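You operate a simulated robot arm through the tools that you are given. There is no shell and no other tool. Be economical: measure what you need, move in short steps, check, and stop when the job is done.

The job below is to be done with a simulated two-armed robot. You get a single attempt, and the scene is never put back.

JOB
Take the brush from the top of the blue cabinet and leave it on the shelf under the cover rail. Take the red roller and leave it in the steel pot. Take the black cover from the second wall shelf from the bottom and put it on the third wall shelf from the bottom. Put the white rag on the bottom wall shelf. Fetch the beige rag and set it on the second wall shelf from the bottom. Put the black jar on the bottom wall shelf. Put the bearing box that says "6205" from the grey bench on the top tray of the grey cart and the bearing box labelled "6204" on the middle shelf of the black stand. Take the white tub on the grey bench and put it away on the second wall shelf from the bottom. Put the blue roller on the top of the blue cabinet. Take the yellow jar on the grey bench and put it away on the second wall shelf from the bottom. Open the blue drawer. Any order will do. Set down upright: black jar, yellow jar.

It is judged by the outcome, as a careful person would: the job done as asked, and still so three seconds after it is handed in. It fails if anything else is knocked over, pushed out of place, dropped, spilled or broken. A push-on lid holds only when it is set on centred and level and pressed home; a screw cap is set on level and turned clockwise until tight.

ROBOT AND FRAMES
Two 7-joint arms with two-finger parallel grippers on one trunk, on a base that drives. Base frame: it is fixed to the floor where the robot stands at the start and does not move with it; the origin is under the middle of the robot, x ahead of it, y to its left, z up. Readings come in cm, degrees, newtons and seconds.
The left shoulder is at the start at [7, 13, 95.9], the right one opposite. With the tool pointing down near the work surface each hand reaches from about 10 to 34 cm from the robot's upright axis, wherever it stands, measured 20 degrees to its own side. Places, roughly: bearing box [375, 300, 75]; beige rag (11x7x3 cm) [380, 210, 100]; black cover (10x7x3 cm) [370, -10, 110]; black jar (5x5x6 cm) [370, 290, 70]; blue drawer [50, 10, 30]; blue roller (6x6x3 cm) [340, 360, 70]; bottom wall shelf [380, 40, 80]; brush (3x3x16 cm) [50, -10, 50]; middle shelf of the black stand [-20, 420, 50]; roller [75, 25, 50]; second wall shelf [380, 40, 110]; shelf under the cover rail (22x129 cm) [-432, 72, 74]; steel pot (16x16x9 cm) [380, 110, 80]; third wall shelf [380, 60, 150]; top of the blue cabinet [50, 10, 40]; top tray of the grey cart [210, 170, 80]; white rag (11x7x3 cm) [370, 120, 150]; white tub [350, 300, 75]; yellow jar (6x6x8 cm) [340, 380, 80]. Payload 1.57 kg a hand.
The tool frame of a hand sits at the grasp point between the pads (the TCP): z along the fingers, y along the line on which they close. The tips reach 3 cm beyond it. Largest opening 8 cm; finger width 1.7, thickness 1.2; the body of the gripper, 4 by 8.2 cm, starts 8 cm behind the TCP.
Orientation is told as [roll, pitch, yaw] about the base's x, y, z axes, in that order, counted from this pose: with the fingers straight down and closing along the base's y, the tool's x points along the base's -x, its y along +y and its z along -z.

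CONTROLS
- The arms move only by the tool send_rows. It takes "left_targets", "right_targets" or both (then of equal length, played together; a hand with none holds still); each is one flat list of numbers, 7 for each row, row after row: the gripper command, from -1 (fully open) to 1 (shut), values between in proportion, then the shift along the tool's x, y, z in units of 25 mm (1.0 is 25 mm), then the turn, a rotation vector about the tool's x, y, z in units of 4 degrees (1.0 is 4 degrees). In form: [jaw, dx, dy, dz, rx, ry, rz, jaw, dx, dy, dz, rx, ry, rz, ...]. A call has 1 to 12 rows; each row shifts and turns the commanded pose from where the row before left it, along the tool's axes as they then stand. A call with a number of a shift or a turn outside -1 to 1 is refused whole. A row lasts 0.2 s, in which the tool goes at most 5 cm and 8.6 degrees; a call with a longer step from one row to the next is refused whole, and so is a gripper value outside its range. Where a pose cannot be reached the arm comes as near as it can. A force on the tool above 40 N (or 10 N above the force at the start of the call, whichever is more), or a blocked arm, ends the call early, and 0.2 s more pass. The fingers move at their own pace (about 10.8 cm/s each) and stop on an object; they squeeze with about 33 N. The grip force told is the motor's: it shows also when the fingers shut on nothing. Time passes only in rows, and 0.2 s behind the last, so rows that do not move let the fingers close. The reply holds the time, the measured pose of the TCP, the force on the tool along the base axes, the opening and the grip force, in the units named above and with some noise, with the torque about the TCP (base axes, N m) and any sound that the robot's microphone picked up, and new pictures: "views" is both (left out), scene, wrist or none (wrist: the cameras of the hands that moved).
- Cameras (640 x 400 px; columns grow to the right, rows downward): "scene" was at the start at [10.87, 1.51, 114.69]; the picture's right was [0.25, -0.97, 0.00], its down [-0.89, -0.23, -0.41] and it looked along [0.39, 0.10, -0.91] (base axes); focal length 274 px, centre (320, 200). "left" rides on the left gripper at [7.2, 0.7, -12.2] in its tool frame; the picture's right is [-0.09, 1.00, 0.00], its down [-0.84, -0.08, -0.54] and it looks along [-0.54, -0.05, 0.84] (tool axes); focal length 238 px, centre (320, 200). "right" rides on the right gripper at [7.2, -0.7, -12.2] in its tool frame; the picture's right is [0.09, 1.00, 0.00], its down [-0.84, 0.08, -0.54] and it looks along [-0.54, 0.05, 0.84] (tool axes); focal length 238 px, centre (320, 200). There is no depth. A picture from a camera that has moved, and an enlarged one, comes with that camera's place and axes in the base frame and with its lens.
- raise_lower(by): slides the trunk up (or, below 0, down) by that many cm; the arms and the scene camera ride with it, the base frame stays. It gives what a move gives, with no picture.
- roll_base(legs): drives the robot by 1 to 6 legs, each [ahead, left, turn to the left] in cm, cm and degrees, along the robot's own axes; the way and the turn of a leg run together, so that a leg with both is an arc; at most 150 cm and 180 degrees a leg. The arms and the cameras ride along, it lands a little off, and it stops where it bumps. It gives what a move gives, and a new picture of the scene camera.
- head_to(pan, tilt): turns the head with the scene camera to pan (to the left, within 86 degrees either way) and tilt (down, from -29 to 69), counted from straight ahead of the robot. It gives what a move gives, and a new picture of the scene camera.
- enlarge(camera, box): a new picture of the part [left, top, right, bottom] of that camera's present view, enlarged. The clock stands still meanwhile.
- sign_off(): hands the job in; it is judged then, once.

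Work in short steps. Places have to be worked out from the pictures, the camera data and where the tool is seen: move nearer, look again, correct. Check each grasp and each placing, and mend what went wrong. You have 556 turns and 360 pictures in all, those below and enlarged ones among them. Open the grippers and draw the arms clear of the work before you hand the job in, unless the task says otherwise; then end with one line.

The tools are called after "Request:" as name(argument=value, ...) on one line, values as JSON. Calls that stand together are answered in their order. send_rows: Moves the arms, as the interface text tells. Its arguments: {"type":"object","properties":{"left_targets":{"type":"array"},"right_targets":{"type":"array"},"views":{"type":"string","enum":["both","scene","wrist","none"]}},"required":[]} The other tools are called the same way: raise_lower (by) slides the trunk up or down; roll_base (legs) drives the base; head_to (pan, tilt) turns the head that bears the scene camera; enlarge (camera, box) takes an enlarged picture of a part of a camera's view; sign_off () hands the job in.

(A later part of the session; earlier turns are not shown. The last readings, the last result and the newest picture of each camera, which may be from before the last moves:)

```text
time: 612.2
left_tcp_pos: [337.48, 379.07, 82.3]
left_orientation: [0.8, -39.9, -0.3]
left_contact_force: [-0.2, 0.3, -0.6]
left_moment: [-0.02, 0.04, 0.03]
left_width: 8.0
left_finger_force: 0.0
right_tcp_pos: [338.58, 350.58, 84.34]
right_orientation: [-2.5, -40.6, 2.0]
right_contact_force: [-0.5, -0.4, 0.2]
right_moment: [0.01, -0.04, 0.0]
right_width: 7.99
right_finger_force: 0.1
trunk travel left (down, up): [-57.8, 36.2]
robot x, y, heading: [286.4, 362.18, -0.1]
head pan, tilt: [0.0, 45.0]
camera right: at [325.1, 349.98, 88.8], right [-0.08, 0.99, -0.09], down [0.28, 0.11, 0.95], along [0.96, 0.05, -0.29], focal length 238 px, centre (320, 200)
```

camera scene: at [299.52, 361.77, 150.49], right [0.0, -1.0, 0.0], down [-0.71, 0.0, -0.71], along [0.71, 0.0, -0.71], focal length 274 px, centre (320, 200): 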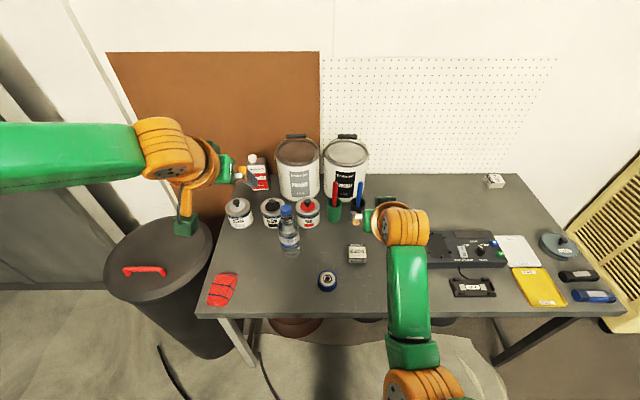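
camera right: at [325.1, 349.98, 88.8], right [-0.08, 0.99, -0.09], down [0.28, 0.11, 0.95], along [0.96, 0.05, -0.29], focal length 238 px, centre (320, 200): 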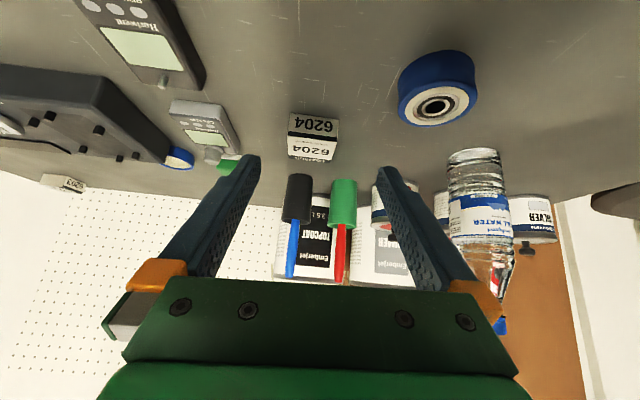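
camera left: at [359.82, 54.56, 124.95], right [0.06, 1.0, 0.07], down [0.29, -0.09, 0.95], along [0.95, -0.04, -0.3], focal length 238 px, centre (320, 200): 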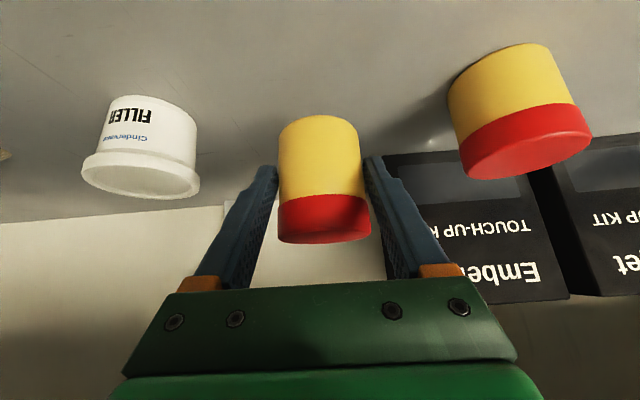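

Box 6204: centre ≈(350.3,349.7). I descend onto it.

Request:
send_rows(right_targets=[-1, -0.107, -0.083, 0.89, 0, 0, 0, -1, -0.107, -0.083, 0.89, 0, 0, 0, -1, -0.107, -0.083, 0.89, 0, 0, 0, -1, -0.107, -0.083, 0.89, 0, 0, 0, -1, -0.107, -0.083, 0.89, 0, 0, 0, -1, -0.107, -0.083, 0.85, 0, 0, 0], views="wrist")

```text
time: 613.6
left_tcp_pos: [337.34, 379.11, 82.38]
left_orientation: [0.9, -39.8, -0.4]
left_contact_force: [0.1, -0.3, 0.0]
left_moment: [0.01, 0.02, 0.01]
left_width: 8.02
left_finger_force: 0.1
right_tcp_pos: [348.3, 349.07, 75.34]
right_orientation: [-2.3, -40.7, 1.9]
right_contact_force: [-0.1, 0.1, 0.0]
right_moment: [-0.02, 0.03, -0.02]
right_width: 7.98
right_finger_force: 0.0
trunk travel left (down, up): [-57.8, 36.2]
robot x, y, heading: [286.16, 361.89, -0.2]
head pan, tilt: [0.0, 45.0]
camera right: at [334.88, 348.5, 79.86], right [-0.08, 0.99, -0.09], down [0.28, 0.11, 0.95], along [0.96, 0.05, -0.29], focal length 238 px, centre (320, 200)
```

right: 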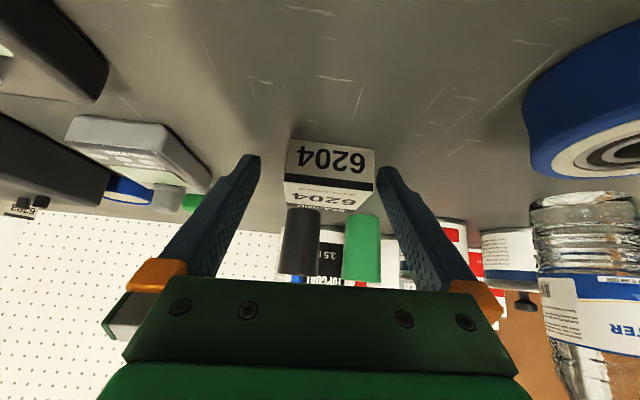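

Bracketed. I close, lift 13 cm, back up and shift right for the roller.

Request:
send_rows(right_targets=[0, 0, 0, 0, 0, 0, 0, 1, 0, 0, 0, 0, 0, 0, 1, 0, 0, 0, 0, 0, 0], views="none")

Request:
raise_lower(by=13)

Request:
roll_base(legs=[[-14, -20, 0]])

Request:
send_rows(left_targets=[-1, 0, 0, 0, 0, 0, 0], views="wrist")

```text
time: 614.4
left_tcp_pos: [337.37, 379.15, 82.42]
left_orientation: [0.7, -39.9, -0.3]
left_contact_force: [-0.2, -0.5, -1.1]
left_moment: [0.03, 0.01, 0.03]
left_width: 8.0
left_finger_force: 0.0
right_tcp_pos: [348.19, 349.17, 75.25]
right_orientation: [-2.3, -40.8, 2.0]
right_contact_force: [1.6, -0.5, 1.5]
right_moment: [0.11, -0.19, 0.0]
right_width: 5.56
right_finger_force: 33.6
trunk travel left (down, up): [-57.8, 36.2]
robot x, y, heading: [285.79, 362.07, -0.1]
head pan, tilt: [0.0, 45.0]
```

```text
time: 616.0
left_tcp_pos: [337.44, 379.2, 95.44]
left_orientation: [0.8, -39.9, -0.3]
left_contact_force: [0.0, 0.2, 0.5]
left_moment: [-0.01, -0.03, 0.03]
left_width: 8.02
left_finger_force: 0.0
right_tcp_pos: [348.15, 348.95, 88.32]
right_orientation: [-2.3, -40.6, 2.1]
right_contact_force: [0.3, -0.1, -0.3]
right_moment: [0.0, 0.04, 0.02]
right_width: 5.57
right_finger_force: 32.9
trunk travel left (down, up): [-70.8, 23.2]
robot x, y, heading: [286.0, 362.38, -0.3]
head pan, tilt: [0.0, 45.0]
```

```text
time: 617.8
left_tcp_pos: [323.15, 359.66, 95.29]
left_orientation: [0.8, -39.8, 0.0]
left_contact_force: [-0.2, -0.8, -0.9]
left_moment: [-0.01, 0.02, 0.02]
left_width: 8.0
left_finger_force: 0.0
right_tcp_pos: [334.09, 329.63, 88.13]
right_orientation: [-2.4, -40.6, 2.2]
right_contact_force: [1.0, -0.4, -1.2]
right_moment: [0.02, 0.03, -0.03]
right_width: 5.55
right_finger_force: 32.9
trunk travel left (down, up): [-70.8, 23.2]
robot x, y, heading: [271.88, 342.41, -0.0]
head pan, tilt: [0.0, 45.0]
camera scene: at [285.32, 342.44, 128.48], right [0.0, -1.0, 0.0], down [-0.71, 0.0, -0.71], along [0.71, 0.0, -0.71], focal length 274 px, centre (320, 200)
```

scene: 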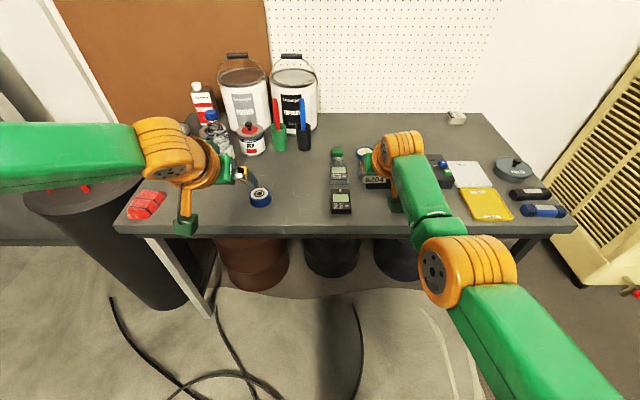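

```text
time: 618.1
left_tcp_pos: [323.29, 359.67, 95.43]
left_orientation: [0.7, -39.9, 0.1]
left_contact_force: [-0.1, -0.5, -0.1]
left_moment: [0.01, -0.02, 0.0]
left_width: 7.97
left_finger_force: 0.0
right_tcp_pos: [334.11, 329.63, 88.24]
right_orientation: [-2.4, -40.6, 2.3]
right_contact_force: [0.6, 0.5, -1.8]
right_moment: [0.03, 0.05, 0.0]
right_width: 5.56
right_finger_force: 33.0
trunk travel left (down, up): [-70.8, 23.2]
robot x, y, heading: [271.94, 342.06, 0.1]
head pan, tilt: [0.0, 45.0]
camera left: at [309.91, 360.01, 100.05], right [0.06, 1.0, 0.07], down [0.3, -0.09, 0.95], along [0.95, -0.04, -0.3], focal length 238 px, centre (320, 200)
```

left: 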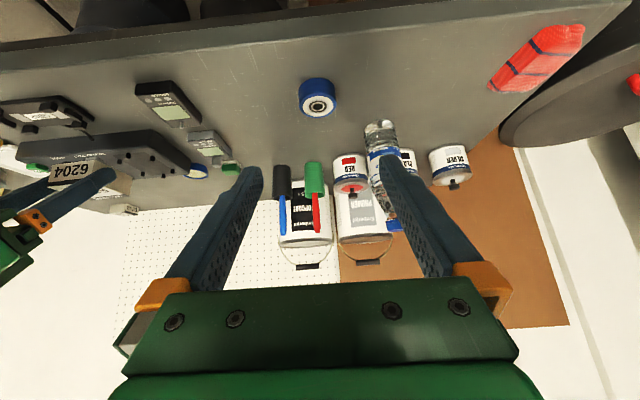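

Roller ≈(340.5,359.6). I raise the right hand, lower the trunk 13 cm, then descend with the left.

Request:
send_rows(right_targets=[1, -0.65, 0, -0.76, 0, 0, 0, 1, -0.65, 0, -0.76, 0, 0, 0, 1, -0.65, 0, -0.76, 0, 0, 0, 1, -0.65, 0, -0.76, 0, 0, 0, 1, -0.65, 0, -0.76, 0, 0, 0], views="none")

Request:
raise_lower(by=-13)

Request:
send_rows(left_targets=[-1, -0.5, 0, 0.42, 0, 0, 0, -1, -0.5, 0, 0.42, 0, 0, 0, -1, -0.5, 0, 0.42, 0, 0, 0], views="wrist")

```text
time: 619.4
left_tcp_pos: [323.05, 359.53, 95.37]
left_orientation: [0.8, -39.9, 0.1]
left_contact_force: [0.3, -0.4, 0.6]
left_moment: [0.0, 0.02, 0.0]
left_width: 7.96
left_finger_force: 0.0
right_tcp_pos: [333.18, 329.85, 100.71]
right_orientation: [-2.4, -40.6, 2.2]
right_contact_force: [-0.4, 0.1, -0.7]
right_moment: [-0.02, 0.05, 0.02]
right_width: 5.55
right_finger_force: 32.9
right hand out of reach, approached as far as the arm can: row 5
trunk travel left (down, up): [-70.8, 23.2]
robot x, y, heading: [272.19, 342.18, 0.1]
head pan, tilt: [0.0, 45.0]
```

```text
time: 620.9
left_tcp_pos: [323.1, 359.5, 82.46]
left_orientation: [0.9, -39.9, -0.2]
left_contact_force: [-0.4, 0.4, -0.3]
left_moment: [0.02, 0.01, 0.01]
left_width: 8.0
left_finger_force: 0.1
right_tcp_pos: [333.17, 329.78, 87.64]
right_orientation: [-2.4, -40.5, 2.2]
right_contact_force: [0.5, 0.1, -1.3]
right_moment: [0.04, 0.06, 0.01]
right_width: 5.53
right_finger_force: 33.4
trunk travel left (down, up): [-57.8, 36.2]
robot x, y, heading: [271.86, 342.36, -0.0]
head pan, tilt: [0.0, 45.0]
```

```text
time: 621.7
left_tcp_pos: [327.25, 359.82, 82.58]
left_orientation: [0.8, -39.9, -0.1]
left_contact_force: [0.2, -0.3, 0.0]
left_moment: [0.0, 0.0, 0.01]
left_width: 8.0
left_finger_force: 0.1
left hand out of reach, approached as far as the arm can: row 3
right_tcp_pos: [333.15, 329.75, 87.69]
right_orientation: [-2.4, -40.6, 2.1]
right_contact_force: [0.3, -0.8, -0.1]
right_moment: [0.0, 0.0, 0.02]
right_width: 5.55
right_finger_force: 33.2
trunk travel left (down, up): [-57.8, 36.2]
robot x, y, heading: [271.86, 342.27, -0.2]
head pan, tilt: [0.0, 45.0]
camera left: at [314.09, 360.38, 87.16], right [0.06, 1.0, 0.07], down [0.3, -0.08, 0.95], along [0.95, -0.04, -0.3], focal length 238 px, centre (320, 200)
```

left: 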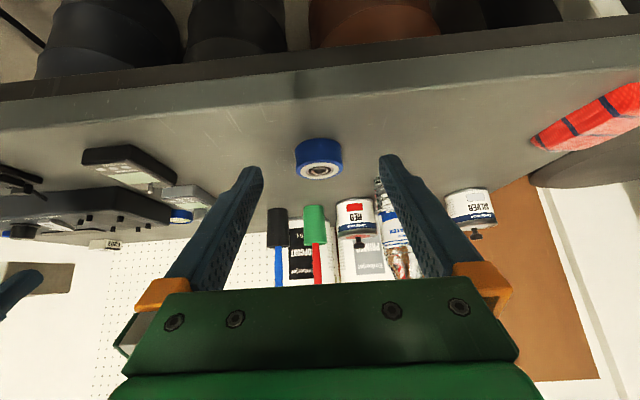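

I drive 10.5 cm ahead, then lower onto the roller.

Request:
roll_base(legs=[[10.5, 0, 0.1]])

Request:
send_rows(left_targets=[-1, 0.6, 0, 0.72, 0, 0, 0, -1, 0.6, 0, 0.72, 0, 0, 0], views="wrist")

```text
time: 622.9
left_tcp_pos: [337.65, 360.15, 82.51]
left_orientation: [0.8, -39.9, 0.1]
left_contact_force: [0.3, 0.0, 0.6]
left_moment: [0.0, -0.01, 0.02]
left_width: 8.0
left_finger_force: 0.0
right_tcp_pos: [343.63, 330.04, 87.68]
right_orientation: [-2.3, -40.6, 2.4]
right_contact_force: [-0.3, -0.1, -0.7]
right_moment: [0.02, 0.07, 0.03]
right_width: 5.53
right_finger_force: 33.1
trunk travel left (down, up): [-57.8, 36.2]
robot x, y, heading: [282.51, 342.16, 0.2]
head pan, tilt: [0.0, 45.0]
camera scene: at [295.6, 342.39, 115.5], right [0.0, -1.0, 0.0], down [-0.71, 0.0, -0.71], along [0.71, 0.0, -0.71], focal length 274 px, centre (320, 200)
```

scene: 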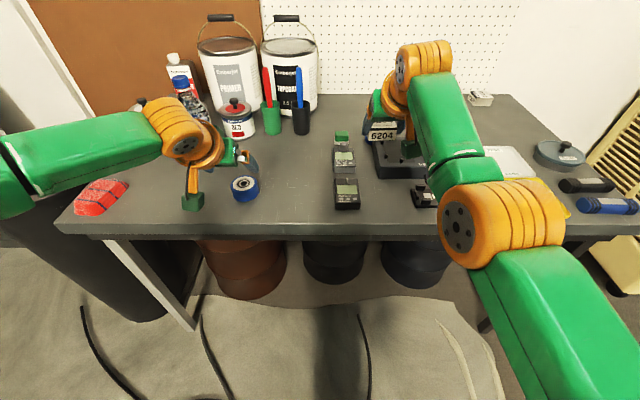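

```text
time: 623.5
left_tcp_pos: [336.93, 360.67, 77.98]
left_orientation: [0.7, -39.9, 0.3]
left_contact_force: [-0.7, 0.0, -0.5]
left_moment: [0.02, -0.01, 0.01]
left_width: 8.0
left_finger_force: 0.1
left hand out of reach, approached as far as the arm can: row 1, 2
right_tcp_pos: [343.71, 330.08, 87.66]
right_orientation: [-2.3, -40.5, 2.3]
right_contact_force: [0.6, -0.8, -0.7]
right_moment: [0.01, 0.04, -0.03]
right_width: 5.53
right_finger_force: 32.8
trunk travel left (down, up): [-57.8, 36.2]
robot x, y, heading: [282.45, 342.75, 0.2]
head pan, tilt: [0.0, 45.0]
camera left: at [323.71, 361.13, 82.66], right [0.06, 1.0, 0.07], down [0.29, -0.08, 0.95], along [0.95, -0.04, -0.3], focal length 238 px, centre (320, 200)
```

left: 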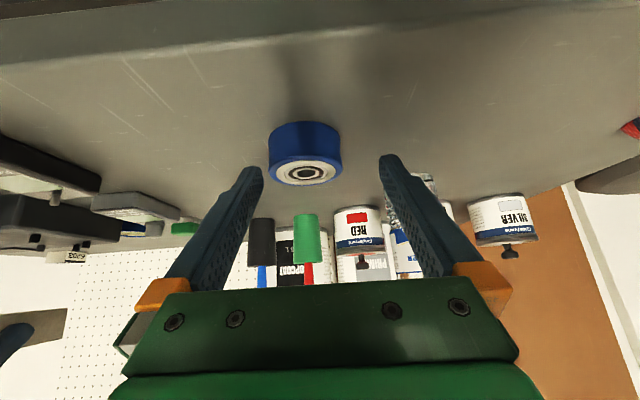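

At the reach limit again; I drive 4 cm closer and correct laterally, then go down.

Request:
send_rows(left_targets=[-1, -0.5, 0, -0.6, 0, 0, 0], views="none")

Request:
roll_base(legs=[[4, -1, 0]])

Request:
send_rows(left_targets=[-1, 0.63, -0.1, 0.2, 0, 0, 0, -1, 0.63, -0.1, 0.2, 0, 0, 0], views="wrist")

```text
time: 623.9
left_tcp_pos: [336.97, 360.64, 80.05]
left_orientation: [0.9, -39.8, 0.1]
left_contact_force: [-1.2, 0.0, 0.3]
left_moment: [0.01, 0.01, -0.02]
left_width: 8.0
left_finger_force: 0.0
right_tcp_pos: [343.62, 330.03, 87.73]
right_orientation: [-2.2, -40.6, 2.3]
right_contact_force: [-0.8, 0.1, -1.6]
right_moment: [0.01, 0.06, 0.0]
right_width: 5.52
right_finger_force: 32.8
trunk travel left (down, up): [-57.8, 36.2]
robot x, y, heading: [282.12, 342.69, 0.1]
head pan, tilt: [0.0, 45.0]
```

```text
time: 624.8
left_tcp_pos: [340.9, 359.68, 80.16]
left_orientation: [0.8, -40.1, 0.1]
left_contact_force: [0.0, 0.1, 0.1]
left_moment: [0.0, -0.04, -0.03]
left_width: 8.02
left_finger_force: 0.2
right_tcp_pos: [347.68, 329.12, 87.76]
right_orientation: [-2.4, -40.7, 2.4]
right_contact_force: [0.5, -0.2, -0.8]
right_moment: [-0.01, 0.03, 0.0]
right_width: 5.52
right_finger_force: 33.0
trunk travel left (down, up): [-57.8, 36.2]
robot x, y, heading: [286.72, 341.05, 0.3]
head pan, tilt: [0.0, 45.0]
camera scene: at [299.63, 341.46, 115.51], right [0.0, -1.0, 0.0], down [-0.71, 0.0, -0.71], along [0.71, 0.0, -0.71], focal length 274 px, centre (320, 200)
```

scene: 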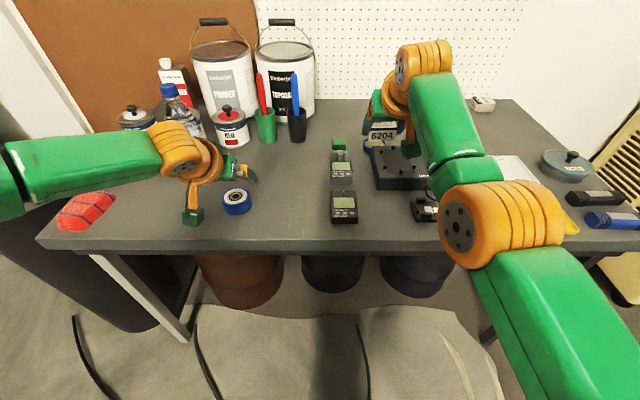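

```text
time: 625.4
left_tcp_pos: [339.24, 359.13, 77.24]
left_orientation: [0.8, -39.9, 0.3]
left_contact_force: [0.6, 0.7, 0.8]
left_moment: [0.0, -0.01, 0.01]
left_width: 8.01
left_finger_force: 0.1
right_tcp_pos: [347.86, 329.01, 87.65]
right_orientation: [-2.1, -40.7, 2.4]
right_contact_force: [-0.5, -0.5, -0.8]
right_moment: [0.0, 0.04, -0.02]
right_width: 5.51
right_finger_force: 32.9
trunk travel left (down, up): [-57.8, 36.2]
robot x, y, heading: [286.7, 341.12, 0.2]
head pan, tilt: [0.0, 45.0]
camera left: at [326.04, 359.59, 81.91], right [0.06, 1.0, 0.07], down [0.29, -0.08, 0.95], along [0.95, -0.04, -0.3], focal length 238 px, centre (320, 200)
```

left: 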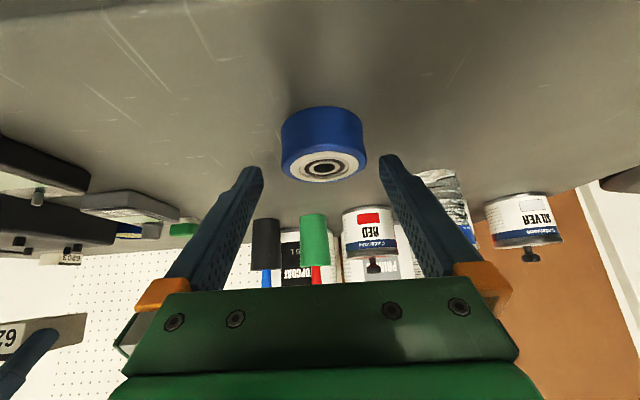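

Request:
send_rows(left_targets=[-1, 0.38, 0.02, 0.2, 0, 0, 0, -1, 0.38, 0.02, 0.2, 0, 0, 0, 0, 0, 0, 0, 0, 0, 0, 1, 0, 0, 0, 0, 0, 0, 1, 0, 0, 0, 0, 0, 0], views="wrist")

```text
time: 626.6
left_tcp_pos: [338.38, 359.51, 75.41]
left_orientation: [0.7, -39.9, 0.2]
left_contact_force: [0.8, 0.5, -1.4]
left_moment: [0.02, 0.0, -0.02]
left_width: 5.66
left_finger_force: 32.7
right_tcp_pos: [347.85, 329.07, 87.7]
right_orientation: [-2.4, -40.6, 2.4]
right_contact_force: [0.5, 0.7, -1.7]
right_moment: [-0.02, 0.06, -0.04]
right_width: 5.56
right_finger_force: 32.6
trunk travel left (down, up): [-57.8, 36.2]
robot x, y, heading: [286.47, 341.17, 0.3]
head pan, tilt: [0.0, 45.0]
camera left: at [325.22, 359.83, 79.99], right [0.06, 1.0, 0.07], down [0.3, -0.08, 0.95], along [0.95, -0.04, -0.3], focal length 238 px, centre (320, 200)
```

left: 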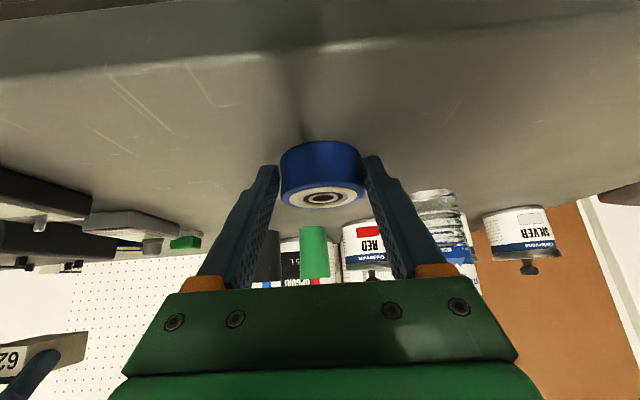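

Gripped (5.66 cm). I lift, back off, turn around left, and survey the route to the black stand.

Request:
raise_lower(by=16)

Request:
roll_base(legs=[[-30, 0, 0], [0, 0, 90], [0, 0, 90]])

Request:
head_to(pan=0, tilt=22)

```text
time: 628.4
left_tcp_pos: [338.4, 359.35, 91.27]
left_orientation: [0.8, -39.9, 0.2]
left_contact_force: [-0.4, 0.4, -0.6]
left_moment: [-0.03, 0.05, -0.02]
left_width: 5.66
left_finger_force: 33.1
right_tcp_pos: [347.92, 329.17, 103.54]
right_orientation: [-2.2, -40.5, 2.4]
right_contact_force: [-1.1, 1.0, -1.7]
right_moment: [-0.01, -0.02, 0.01]
right_width: 5.51
right_finger_force: 32.6
trunk travel left (down, up): [-73.8, 20.2]
robot x, y, heading: [286.34, 341.49, 0.3]
head pan, tilt: [0.0, 45.0]
```

```text
time: 638.0
left_tcp_pos: [203.58, 325.71, 91.12]
left_orientation: [0.8, -39.9, 177.3]
left_contact_force: [-0.7, -0.4, -1.1]
left_moment: [0.02, -0.04, -0.01]
left_width: 5.63
left_finger_force: 33.3
right_tcp_pos: [195.76, 356.48, 103.64]
right_orientation: [-2.3, -40.5, 179.6]
right_contact_force: [-1.2, -0.3, -1.2]
right_moment: [0.0, -0.05, -0.02]
right_width: 5.53
right_finger_force: 33.4
trunk travel left (down, up): [-73.8, 20.2]
robot x, y, heading: [256.2, 340.67, 177.3]
head pan, tilt: [0.0, 45.0]
camera scene: at [243.37, 341.84, 131.49], right [0.05, 1.0, 0.0], down [0.71, -0.03, -0.71], along [-0.71, 0.03, -0.71], focal length 274 px, centre (320, 200)
```

scene: 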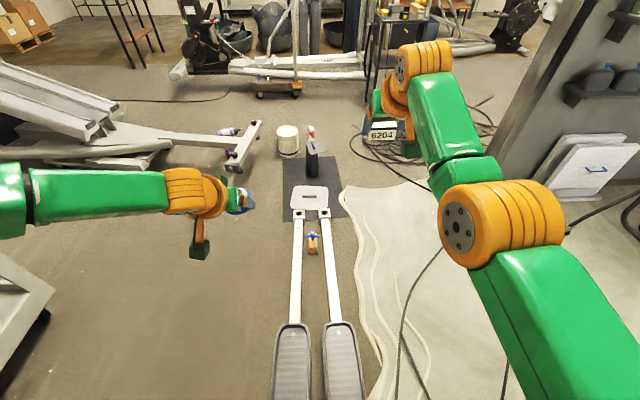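

```text
time: 638.9
left_tcp_pos: [203.71, 325.77, 91.36]
left_orientation: [0.8, -39.8, 177.4]
left_contact_force: [-0.8, -0.2, -2.1]
left_moment: [-0.02, -0.05, 0.02]
left_width: 5.66
left_finger_force: 32.9
right_tcp_pos: [195.83, 356.53, 103.61]
right_orientation: [-2.3, -40.5, 179.5]
right_contact_force: [0.9, 0.0, -1.0]
right_moment: [0.02, -0.04, 0.0]
right_width: 5.54
right_finger_force: 32.6
trunk travel left (down, up): [-73.8, 20.2]
robot x, y, heading: [256.39, 341.16, 177.0]
head pan, tilt: [0.0, 22.0]
camera scene: at [242.23, 341.87, 135.02], right [0.05, 1.0, 0.0], down [0.38, -0.02, -0.93], along [-0.93, 0.04, -0.38], focal length 274 px, centre (320, 200)
```

scene: 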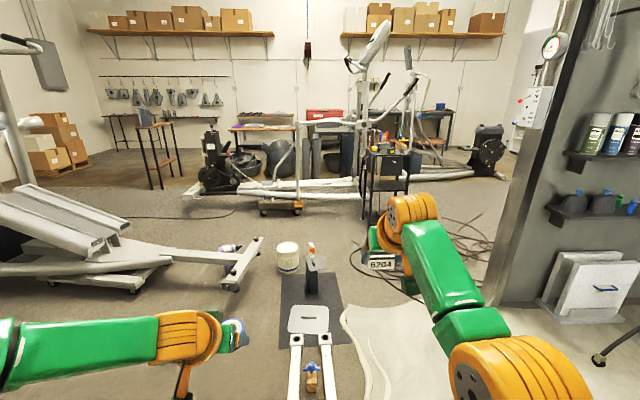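

The direct way to the stand is obstructed by floor parts, so I go round: first the cabinet (blue roller), then up the corridor to the stand. I drive back along the known lane.

Request:
roll_base(legs=[[-44, 0, 2.8], [0, 95, 0], [-11, 90, 0], [0, 115, 0], [0, 106, 0]])

```text
time: 648.2
left_tcp_pos: [253.45, 190.87, 91.09]
left_orientation: [0.9, -39.7, 179.6]
left_contact_force: [0.2, -0.5, -1.7]
left_moment: [0.04, -0.02, -0.02]
left_width: 5.62
left_finger_force: 33.1
right_tcp_pos: [244.23, 222.19, 103.43]
right_orientation: [-3.4, -40.4, -178.5]
right_contact_force: [-0.8, 11.1, -3.3]
right_moment: [0.29, -0.13, -0.54]
right_width: 5.77
right_finger_force: 32.9
trunk travel left (down, up): [-73.8, 20.2]
robot x, y, heading: [305.6, 208.62, 179.5]
head pan, tilt: [0.0, 22.0]
stopped in leg 3: the force on the tool passed its limit at 48 N (the readings are from after the stop); the commanded pose is now the measured one
camera scene: at [291.18, 208.62, 134.99], right [0.0, 1.0, 0.0], down [0.38, 0.0, -0.93], along [-0.93, 0.0, -0.38], focal length 274 px, centre (320, 200)
```

scene: 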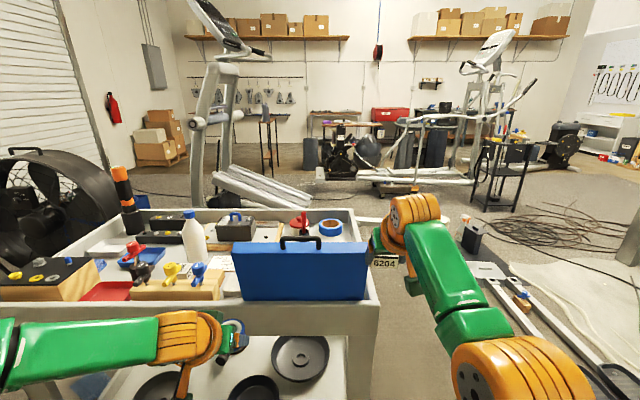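

The right hand bumped the blue case on the cart. I back away sideways and inspect it.

Request:
roll_base(legs=[[0, -8, 0]])

Request:
enlarge(camera="scene", box=[160, 180, 480, 380])

```text
time: 649.2
left_tcp_pos: [253.61, 198.38, 91.23]
left_orientation: [0.6, -39.8, 180.0]
left_contact_force: [-0.1, 0.7, -1.0]
left_moment: [0.0, -0.04, -0.02]
left_width: 5.62
left_finger_force: 32.9
right_tcp_pos: [244.32, 229.38, 103.67]
right_orientation: [-3.6, -40.6, -178.1]
right_contact_force: [-1.1, 0.1, -1.9]
right_moment: [0.0, -0.04, -0.02]
right_width: 5.75
right_finger_force: 32.5
trunk travel left (down, up): [-73.8, 20.2]
robot x, y, heading: [305.54, 216.39, 179.7]
head pan, tilt: [0.0, 22.0]
camera scene: at [291.44, 216.01, 135.03], right [0.0, 1.0, 0.0], down [0.38, 0.0, -0.93], along [-0.93, 0.0, -0.38], focal length 274 px, centre (320, 200)
```

scene: 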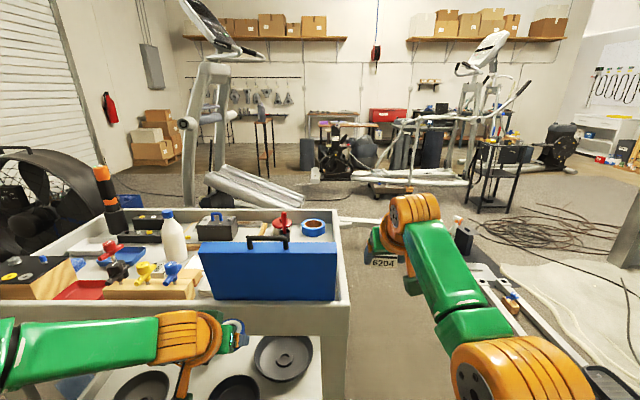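

```text
2.00 times, centred on (320, 280) of scene
camera zoom: at [291.44, 216.01, 135.03], right [0.0, 1.0, 0.0], down [0.38, 0.0, -0.93], along [-0.93, 0.0, -0.38], focal length 548 px, centre (320, 40)
```

zoom: 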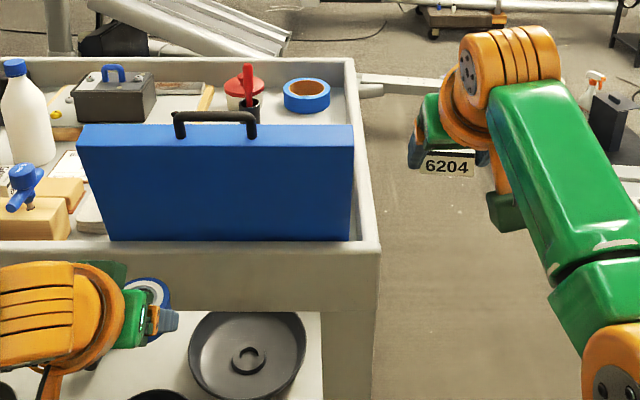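

The case still sits on the cart essentially in place. I retract the right hand 12 cm before passing the cart.

Request:
send_rows(right_targets=[1, 0.76, 0, -0.65, 0, 0, 0, 1, 0.76, 0, -0.65, 0, 0, 0, 1, 0.76, 0, -0.65, 0, 0, 0, 1, 0.76, 0, -0.65, 0, 0, 0, 1, 0.76, 0, -0.65, 0, 0, 0], views="wrist")

```text
time: 650.5
left_tcp_pos: [253.73, 198.56, 91.33]
left_orientation: [0.7, -39.9, 179.9]
left_contact_force: [0.2, 0.1, -1.0]
left_moment: [0.02, -0.03, 0.0]
left_width: 5.62
left_finger_force: 33.3
right_tcp_pos: [256.79, 229.48, 103.69]
right_orientation: [-3.4, -40.6, -178.2]
right_contact_force: [-0.1, -0.8, -0.6]
right_moment: [-0.01, -0.02, -0.04]
right_width: 5.73
right_finger_force: 33.1
trunk travel left (down, up): [-73.8, 20.2]
robot x, y, heading: [306.04, 216.33, 180.0]
head pan, tilt: [0.0, 22.0]
camera right: at [270.17, 230.01, 108.23], right [0.06, -0.99, -0.1], down [-0.28, -0.12, 0.95], along [-0.96, -0.03, -0.29], focal length 238 px, centre (320, 200)
```

right: 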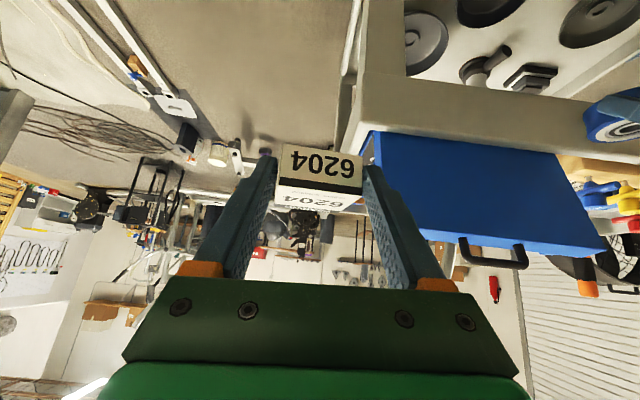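

Still held. I pass the cart with clearance and continue to the right end of the room, then along the wall lane.

Request:
roll_base(legs=[[0, 120, 0], [0, 100, 0], [0, 65, 0], [120, 0, 0], [120, 0, 0], [110, 0, 0]])

```text
time: 681.4
left_tcp_pos: [-95.46, -92.62, 91.31]
left_orientation: [0.8, -39.9, 179.6]
left_contact_force: [-0.9, -0.1, -1.6]
left_moment: [-0.03, -0.03, 0.02]
left_width: 5.62
left_finger_force: 32.8
right_tcp_pos: [-92.26, -61.49, 103.68]
right_orientation: [-3.3, -40.7, -178.3]
right_contact_force: [-0.5, -0.1, -1.6]
right_moment: [0.02, -0.02, 0.0]
right_width: 5.56
right_finger_force: 32.8
trunk travel left (down, up): [-73.8, 20.2]
robot x, y, heading: [-43.4, -75.29, 179.5]
head pan, tilt: [0.0, 22.0]
camera scene: at [-57.46, -75.0, 135.04], right [0.01, 1.0, 0.0], down [0.38, 0.0, -0.93], along [-0.93, 0.01, -0.38], focal length 274 px, centre (320, 200)
```

scene: 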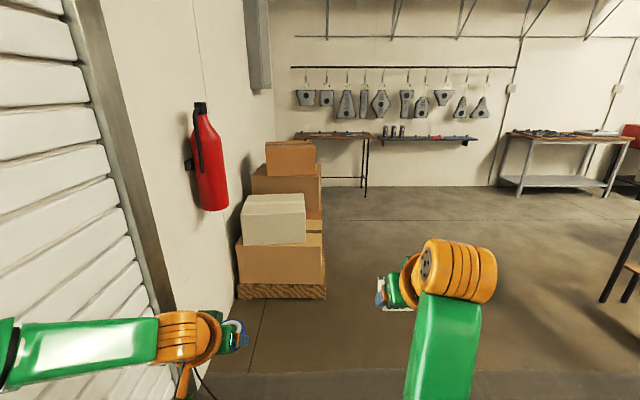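

I turn to face the cabinet and look at its top.

Request:
roll_base(legs=[[0, 0, -90], [0, 0, -90], [0, 60, 0]])

Request:
head_to(pan=0, tilt=40)

```text
time: 692.4
left_tcp_pos: [8.81, 2.21, 91.26]
left_orientation: [0.9, -39.9, -0.3]
left_contact_force: [-0.5, 0.0, -0.9]
left_moment: [0.0, 0.07, -0.01]
left_width: 5.63
left_finger_force: 32.8
right_tcp_pos: [5.71, -28.88, 103.58]
right_orientation: [-3.3, -40.7, 1.6]
right_contact_force: [0.0, -0.6, -0.4]
right_moment: [0.03, 0.04, 0.01]
right_width: 5.52
right_finger_force: 32.7
trunk travel left (down, up): [-73.8, 20.2]
robot x, y, heading: [-43.4, -15.32, -0.4]
head pan, tilt: [0.0, 22.0]
camera scene: at [-28.83, -15.44, 135.03], right [-0.01, -1.0, 0.0], down [-0.38, 0.0, -0.93], along [0.93, -0.01, -0.38], focal length 274 px, centre (320, 200)
```

scene: 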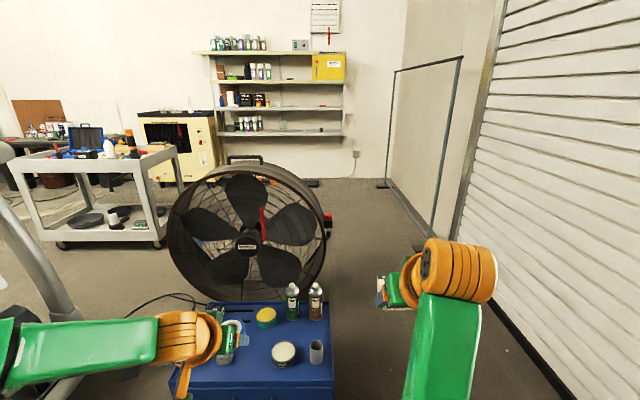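

```text
time: 693.2
left_tcp_pos: [8.86, 2.26, 91.35]
left_orientation: [0.8, -39.9, -0.5]
left_contact_force: [-0.4, -0.2, -1.2]
left_moment: [0.01, 0.01, 0.01]
left_width: 5.62
left_finger_force: 33.2
right_tcp_pos: [5.77, -28.87, 103.65]
right_orientation: [-3.3, -40.8, 1.5]
right_contact_force: [-0.3, 0.1, -1.1]
right_moment: [0.0, 0.03, -0.01]
right_width: 5.52
right_finger_force: 32.5
trunk travel left (down, up): [-73.8, 20.2]
robot x, y, heading: [-43.62, -15.16, -0.2]
head pan, tilt: [0.0, 40.0]
camera scene: at [-29.6, -15.34, 132.22], right [-0.01, -1.0, 0.0], down [-0.64, 0.0, -0.77], along [0.77, 0.0, -0.64], focal length 274 px, centre (320, 200)
```

scene: 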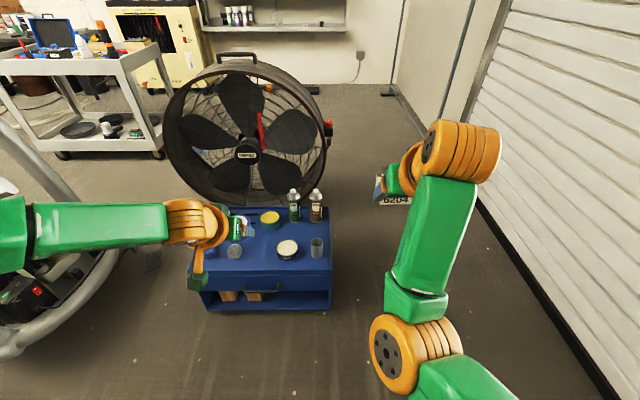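

I shift left 8, lower the trunk 28, drive 40 cm ahead and view with the left wrist.

Request:
roll_base(legs=[[0, 8.5, 0.3]])

Request:
raise_lower(by=-30)

Request:
roll_base(legs=[[36, 0, 0]])

Request:
send_rows(left_targets=[1, 0, 0, 0, 0, 0, 0], views="wrist")

```text
time: 694.3
left_tcp_pos: [8.85, 10.67, 91.19]
left_orientation: [1.1, -39.9, -0.2]
left_contact_force: [0.3, 0.1, -1.1]
left_moment: [0.01, 0.03, 0.01]
left_width: 5.62
left_finger_force: 33.0
right_tcp_pos: [5.79, -20.44, 103.69]
right_orientation: [-3.1, -40.7, 1.7]
right_contact_force: [0.3, -0.4, -1.3]
right_moment: [0.01, 0.06, 0.02]
right_width: 5.5
right_finger_force: 33.0
trunk travel left (down, up): [-73.8, 20.2]
robot x, y, heading: [-43.15, -6.47, -0.0]
head pan, tilt: [0.0, 40.0]
camera scene: at [-29.58, -7.21, 132.22], right [0.0, -1.0, 0.0], down [-0.64, 0.0, -0.77], along [0.77, 0.0, -0.64], focal length 274 px, centre (320, 200)
```

scene: 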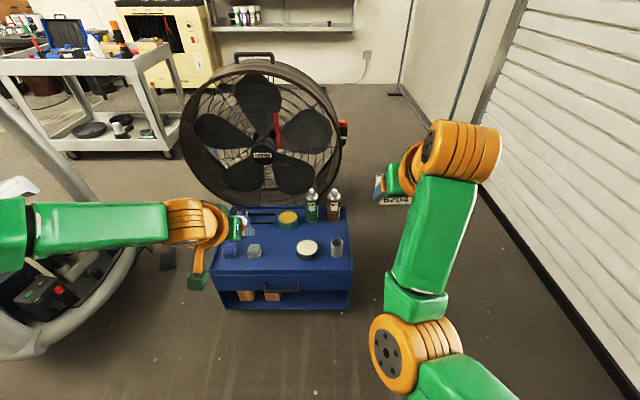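

```text
time: 697.3
left_tcp_pos: [8.76, 10.79, 61.25]
left_orientation: [0.8, -40.1, -0.2]
left_contact_force: [-0.3, 0.6, -1.5]
left_moment: [0.02, 0.04, 0.01]
left_width: 5.64
left_finger_force: 32.7
right_tcp_pos: [5.79, -20.22, 73.64]
right_orientation: [-3.4, -40.8, 1.8]
right_contact_force: [0.4, -0.9, -2.1]
right_moment: [0.04, 0.05, -0.02]
right_width: 5.53
right_finger_force: 32.7
trunk travel left (down, up): [-43.8, 50.2]
robot x, y, heading: [-43.44, -6.44, -0.1]
head pan, tilt: [0.0, 40.0]
```

```text
time: 699.5
left_tcp_pos: [44.14, 10.47, 61.2]
left_orientation: [0.8, -39.8, -0.6]
left_contact_force: [0.1, 0.6, -0.5]
left_moment: [-0.02, 0.03, 0.03]
left_width: 5.62
left_finger_force: 33.2
right_tcp_pos: [40.98, -20.57, 73.54]
right_orientation: [-3.2, -40.7, 1.6]
right_contact_force: [-0.2, 0.3, -1.4]
right_moment: [0.03, 0.03, 0.0]
right_width: 5.53
right_finger_force: 33.1
trunk travel left (down, up): [-43.8, 50.2]
robot x, y, heading: [-8.15, -6.93, -0.3]
head pan, tilt: [0.0, 40.0]
camera scene: at [5.68, -7.14, 102.21], right [-0.01, -1.0, 0.0], down [-0.64, 0.0, -0.77], along [0.77, -0.01, -0.64], focal length 274 px, centre (320, 200)
```

scene: 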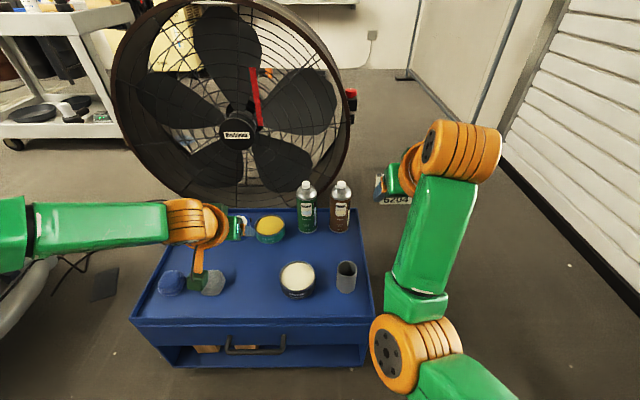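

```text
time: 699.9
left_tcp_pos: [44.14, 10.48, 61.28]
left_orientation: [0.9, -39.8, -0.5]
left_contact_force: [-0.6, -0.5, -1.1]
left_moment: [-0.01, 0.08, -0.03]
left_width: 5.64
left_finger_force: 32.7
right_tcp_pos: [40.94, -20.53, 73.53]
right_orientation: [-3.3, -40.7, 1.6]
right_contact_force: [-0.2, -0.6, -0.9]
right_moment: [0.04, 0.08, -0.01]
right_width: 5.55
right_finger_force: 33.0
trunk travel left (down, up): [-43.8, 50.2]
robot x, y, heading: [-8.39, -6.93, -0.5]
head pan, tilt: [0.0, 40.0]
camera left: at [30.91, 10.99, 65.97], right [0.07, 1.0, 0.07], down [0.3, -0.09, 0.95], along [0.95, -0.05, -0.3], focal length 238 px, centre (320, 200)
```

left: 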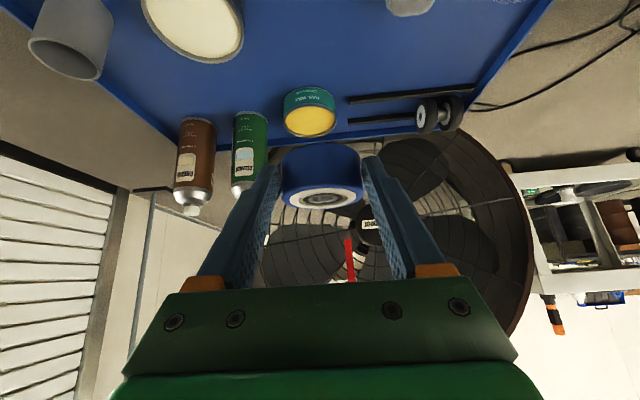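

Free spot at ≈(55,11). I drive 9 cm ahead and lower the trunk 17 cm.

Request:
roll_base(legs=[[9, 0.5, 0.4]])

Request:
raise_lower(by=-17)

Request:
send_rows(left_targets=[1, 0.15, 0, 0.18, 0, 0, 0], views="wrist")

```text
time: 701.0
left_tcp_pos: [53.21, 11.27, 61.27]
left_orientation: [0.8, -39.8, 0.0]
left_contact_force: [0.0, -0.2, -1.7]
left_moment: [-0.01, 0.03, 0.0]
left_width: 5.63
left_finger_force: 32.9
right_tcp_pos: [50.23, -19.79, 73.61]
right_orientation: [-3.4, -40.6, 2.0]
right_contact_force: [0.3, 0.7, -1.6]
right_moment: [-0.02, 0.07, 0.03]
right_width: 5.52
right_finger_force: 32.6
trunk travel left (down, up): [-43.8, 50.2]
robot x, y, heading: [0.76, -6.33, -0.2]
head pan, tilt: [0.0, 40.0]
camera scene: at [14.75, -6.57, 102.21], right [0.0, -1.0, 0.0], down [-0.64, 0.0, -0.77], along [0.77, 0.0, -0.64], focal length 274 px, centre (320, 200)
```

scene: 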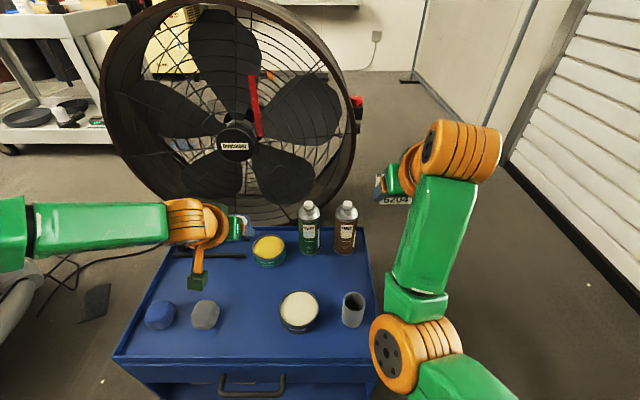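

```text
time: 703.0
left_tcp_pos: [53.04, 11.36, 44.37]
left_orientation: [0.8, -40.0, 0.0]
left_contact_force: [0.1, 0.3, -1.3]
left_moment: [0.0, 0.01, -0.02]
left_width: 5.6
left_finger_force: 32.6
right_tcp_pos: [50.17, -19.78, 56.69]
right_orientation: [-3.3, -40.7, 2.0]
right_contact_force: [0.0, 1.6, -1.6]
right_moment: [0.02, 0.05, 0.0]
right_width: 5.52
right_finger_force: 32.6
trunk travel left (down, up): [-26.8, 67.2]
robot x, y, heading: [0.71, -6.86, 0.4]
head pan, tilt: [0.0, 40.0]
```

```text
time: 703.4
left_tcp_pos: [53.03, 11.3, 43.74]
left_orientation: [0.9, -39.9, 0.0]
left_contact_force: [-0.2, 0.9, -1.8]
left_moment: [0.0, 0.03, 0.02]
left_width: 5.63
left_finger_force: 32.9
right_tcp_pos: [50.1, -19.78, 56.57]
right_orientation: [-3.2, -40.7, 2.0]
right_contact_force: [0.2, 0.2, -0.3]
right_moment: [0.0, 0.06, -0.03]
right_width: 5.51
right_finger_force: 33.4
trunk travel left (down, up): [-26.8, 67.2]
robot x, y, heading: [0.81, -6.71, 0.0]
head pan, tilt: [0.0, 40.0]
camera left: at [39.85, 11.84, 48.37], right [0.06, 1.0, 0.07], down [0.3, -0.09, 0.95], along [0.95, -0.04, -0.3], focal length 238 px, centre (320, 200)
```

left: 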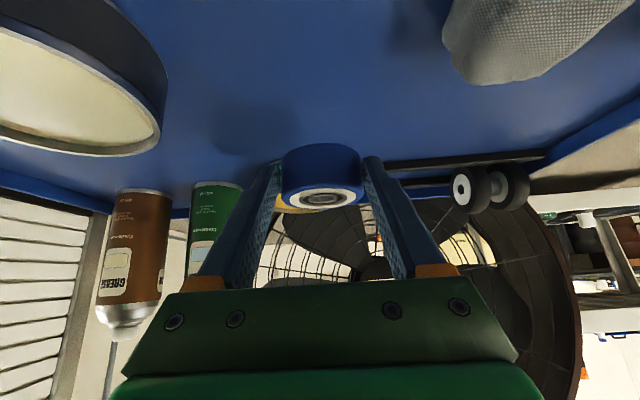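

I lower until contact.

Request:
send_rows(left_targets=[1, 0.2, 0, 0.24, 0, 0, 0, 1, 0.15, 0, 0.18, 0, 0, 0, 1, 0.1, 0, 0.12, 0, 0, 0, 1, 0.08, 0, 0.1, 0, 0, 0], views="none")

Request:
send_rows(left_targets=[1, 0.08, 0, 0.1, 0, 0, 0, 1, 0.08, 0, 0.1, 0, 0, 0], views="none")

```text
time: 704.4
left_tcp_pos: [52.65, 11.7, 41.96]
left_orientation: [0.8, -39.9, 0.0]
left_contact_force: [0.3, -0.4, -2.1]
left_moment: [0.0, 0.05, -0.03]
left_width: 5.6
left_finger_force: 33.1
left hand out of reach, approached as far as the arm can: row 2, 4
right_tcp_pos: [50.11, -19.85, 56.66]
right_orientation: [-3.3, -40.7, 2.0]
right_contact_force: [-0.3, -0.1, -0.7]
right_moment: [0.0, 0.07, 0.04]
right_width: 5.51
right_finger_force: 33.6
trunk travel left (down, up): [-26.8, 67.2]
robot x, y, heading: [0.75, -6.8, -0.2]
head pan, tilt: [0.0, 40.0]
```

```text
time: 705.0
left_tcp_pos: [52.42, 11.97, 41.58]
left_orientation: [0.8, -39.9, 0.0]
left_contact_force: [-0.1, -0.1, -1.4]
left_moment: [0.04, 0.03, -0.04]
left_width: 5.63
left_finger_force: 33.3
left hand out of reach, approached as far as the arm can: row 2
right_tcp_pos: [50.18, -19.86, 56.7]
right_orientation: [-3.2, -40.8, 2.0]
right_contact_force: [-0.1, 0.3, -1.1]
right_moment: [0.01, 0.05, 0.01]
right_width: 5.53
right_finger_force: 33.6
trunk travel left (down, up): [-26.8, 67.2]
robot x, y, heading: [0.92, -6.66, 0.1]
head pan, tilt: [0.0, 40.0]
```

The arm limit is reached; I use the trunk in small steps instead.

Request:
raise_lower(by=-0.8)

Request:
raise_lower(by=-0.5)

```text
time: 705.5
left_tcp_pos: [52.45, 11.95, 40.78]
left_orientation: [0.8, -39.8, 0.0]
left_contact_force: [0.5, -0.6, -0.7]
left_moment: [-0.02, 0.04, 0.02]
left_width: 5.63
left_finger_force: 32.9
right_tcp_pos: [50.11, -19.87, 55.87]
right_orientation: [-3.4, -40.7, 1.9]
right_contact_force: [-0.1, 0.4, -2.0]
right_moment: [0.0, 0.03, 0.01]
right_width: 5.54
right_finger_force: 32.9
trunk travel left (down, up): [-26.0, 68.0]
robot x, y, heading: [0.66, -6.51, 0.2]
head pan, tilt: [0.0, 40.0]
```

```text
time: 706.1
left_tcp_pos: [52.47, 11.96, 40.24]
left_orientation: [0.8, -39.9, 0.0]
left_contact_force: [0.8, 0.1, -1.6]
left_moment: [-0.04, 0.03, -0.04]
left_width: 5.62
left_finger_force: 33.3
right_tcp_pos: [50.11, -19.81, 55.23]
right_orientation: [-3.3, -40.7, 2.0]
right_contact_force: [-0.1, 0.6, -1.6]
right_moment: [0.0, 0.06, 0.02]
right_width: 5.55
right_finger_force: 33.1
trunk travel left (down, up): [-25.5, 68.5]
robot x, y, heading: [0.97, -6.84, 0.1]
head pan, tilt: [0.0, 40.0]
```

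Request:
raise_lower(by=-0.5)

Request:
raise_lower(by=-0.4)

```text
time: 706.6
left_tcp_pos: [52.33, 11.88, 39.83]
left_orientation: [0.8, -39.9, 0.1]
left_contact_force: [0.4, -0.7, -2.0]
left_moment: [-0.02, 0.01, 0.0]
left_width: 5.61
left_finger_force: 32.7
right_tcp_pos: [50.13, -19.75, 54.85]
right_orientation: [-3.3, -40.8, 2.0]
right_contact_force: [1.4, -0.8, -1.5]
right_moment: [0.0, 0.07, 0.0]
right_width: 5.53
right_finger_force: 33.1
trunk travel left (down, up): [-25.0, 69.0]
robot x, y, heading: [0.87, -6.74, -0.0]
head pan, tilt: [0.0, 40.0]
```

```text
time: 707.1
left_tcp_pos: [52.39, 11.77, 39.36]
left_orientation: [0.8, -39.8, 0.0]
left_contact_force: [0.1, 0.7, 1.3]
left_moment: [-0.09, -0.09, 0.02]
left_width: 5.65
left_finger_force: 33.1
right_tcp_pos: [50.15, -19.76, 54.56]
right_orientation: [-3.3, -40.7, 2.0]
right_contact_force: [-0.9, 0.2, -1.3]
right_moment: [-0.01, 0.06, 0.01]
right_width: 5.51
right_finger_force: 33.1
trunk travel left (down, up): [-24.6, 69.4]
robot x, y, heading: [1.06, -7.03, 0.4]
head pan, tilt: [0.0, 40.0]
```

Contact begins (z≈36 surface). I release and lift.

Request:
send_rows(left_targets=[0.1, 0, 0, 0, 0, 0, 0, -0.9, 0, 0, 0, 0, 0, 0, -0.9, 0, 0, 0, 0, 0, 0], views="wrist")

Request:
raise_lower(by=15)

Request:
roll_base(legs=[[-35, 0, 0]])

```text
time: 708.0
left_tcp_pos: [52.53, 11.95, 39.33]
left_orientation: [0.8, -39.9, 0.0]
left_contact_force: [-0.3, 0.2, -0.4]
left_moment: [0.05, 0.01, 0.0]
left_width: 7.61
left_finger_force: 0.1
right_tcp_pos: [50.16, -19.82, 54.41]
right_orientation: [-3.2, -40.7, 2.0]
right_contact_force: [-0.4, -0.6, -1.5]
right_moment: [-0.02, 0.04, -0.02]
right_width: 5.53
right_finger_force: 32.7
trunk travel left (down, up): [-24.6, 69.4]
robot x, y, heading: [1.08, -6.75, 0.1]
head pan, tilt: [0.0, 40.0]
camera left: at [39.17, 12.34, 44.01], right [0.06, 1.0, 0.07], down [0.3, -0.09, 0.95], along [0.95, -0.04, -0.3], focal length 238 px, centre (320, 200)
```

left: 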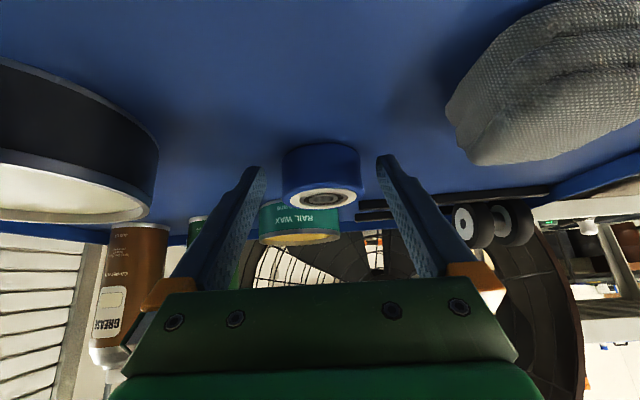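

```text
time: 709.7
left_tcp_pos: [52.41, 11.82, 54.3]
left_orientation: [0.8, -39.8, 0.0]
left_contact_force: [0.2, -0.2, -0.2]
left_moment: [0.02, 0.01, -0.01]
left_width: 7.57
left_finger_force: 0.0
right_tcp_pos: [50.14, -19.61, 69.48]
right_orientation: [-3.3, -40.7, 1.9]
right_contact_force: [-0.8, -0.1, -0.3]
right_moment: [-0.01, 0.02, 0.02]
right_width: 5.55
right_finger_force: 32.7
trunk travel left (down, up): [-39.6, 54.4]
robot x, y, heading: [0.98, -6.41, 0.0]
head pan, tilt: [0.0, 40.0]
```

```text
time: 712.0
left_tcp_pos: [17.12, 11.91, 54.44]
left_orientation: [0.9, -40.0, -0.2]
left_contact_force: [0.3, -0.3, 0.4]
left_moment: [0.0, 0.02, 0.02]
left_width: 7.62
left_finger_force: 0.0
right_tcp_pos: [14.77, -19.87, 69.4]
right_orientation: [-3.3, -40.7, 1.8]
right_contact_force: [-0.6, 0.0, -1.2]
right_moment: [-0.02, 0.04, 0.0]
right_width: 5.53
right_finger_force: 33.0
trunk travel left (down, up): [-39.6, 54.4]
robot x, y, heading: [-34.22, -6.72, 0.1]
head pan, tilt: [0.0, 40.0]
camera scene: at [-20.68, -6.59, 98.03], right [0.0, -1.0, 0.0], down [-0.64, 0.0, -0.77], along [0.77, 0.0, -0.64], focal length 274 px, centre (320, 200)
```

scene: 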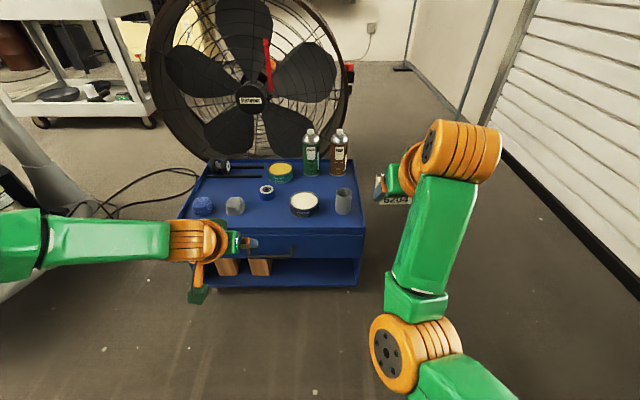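

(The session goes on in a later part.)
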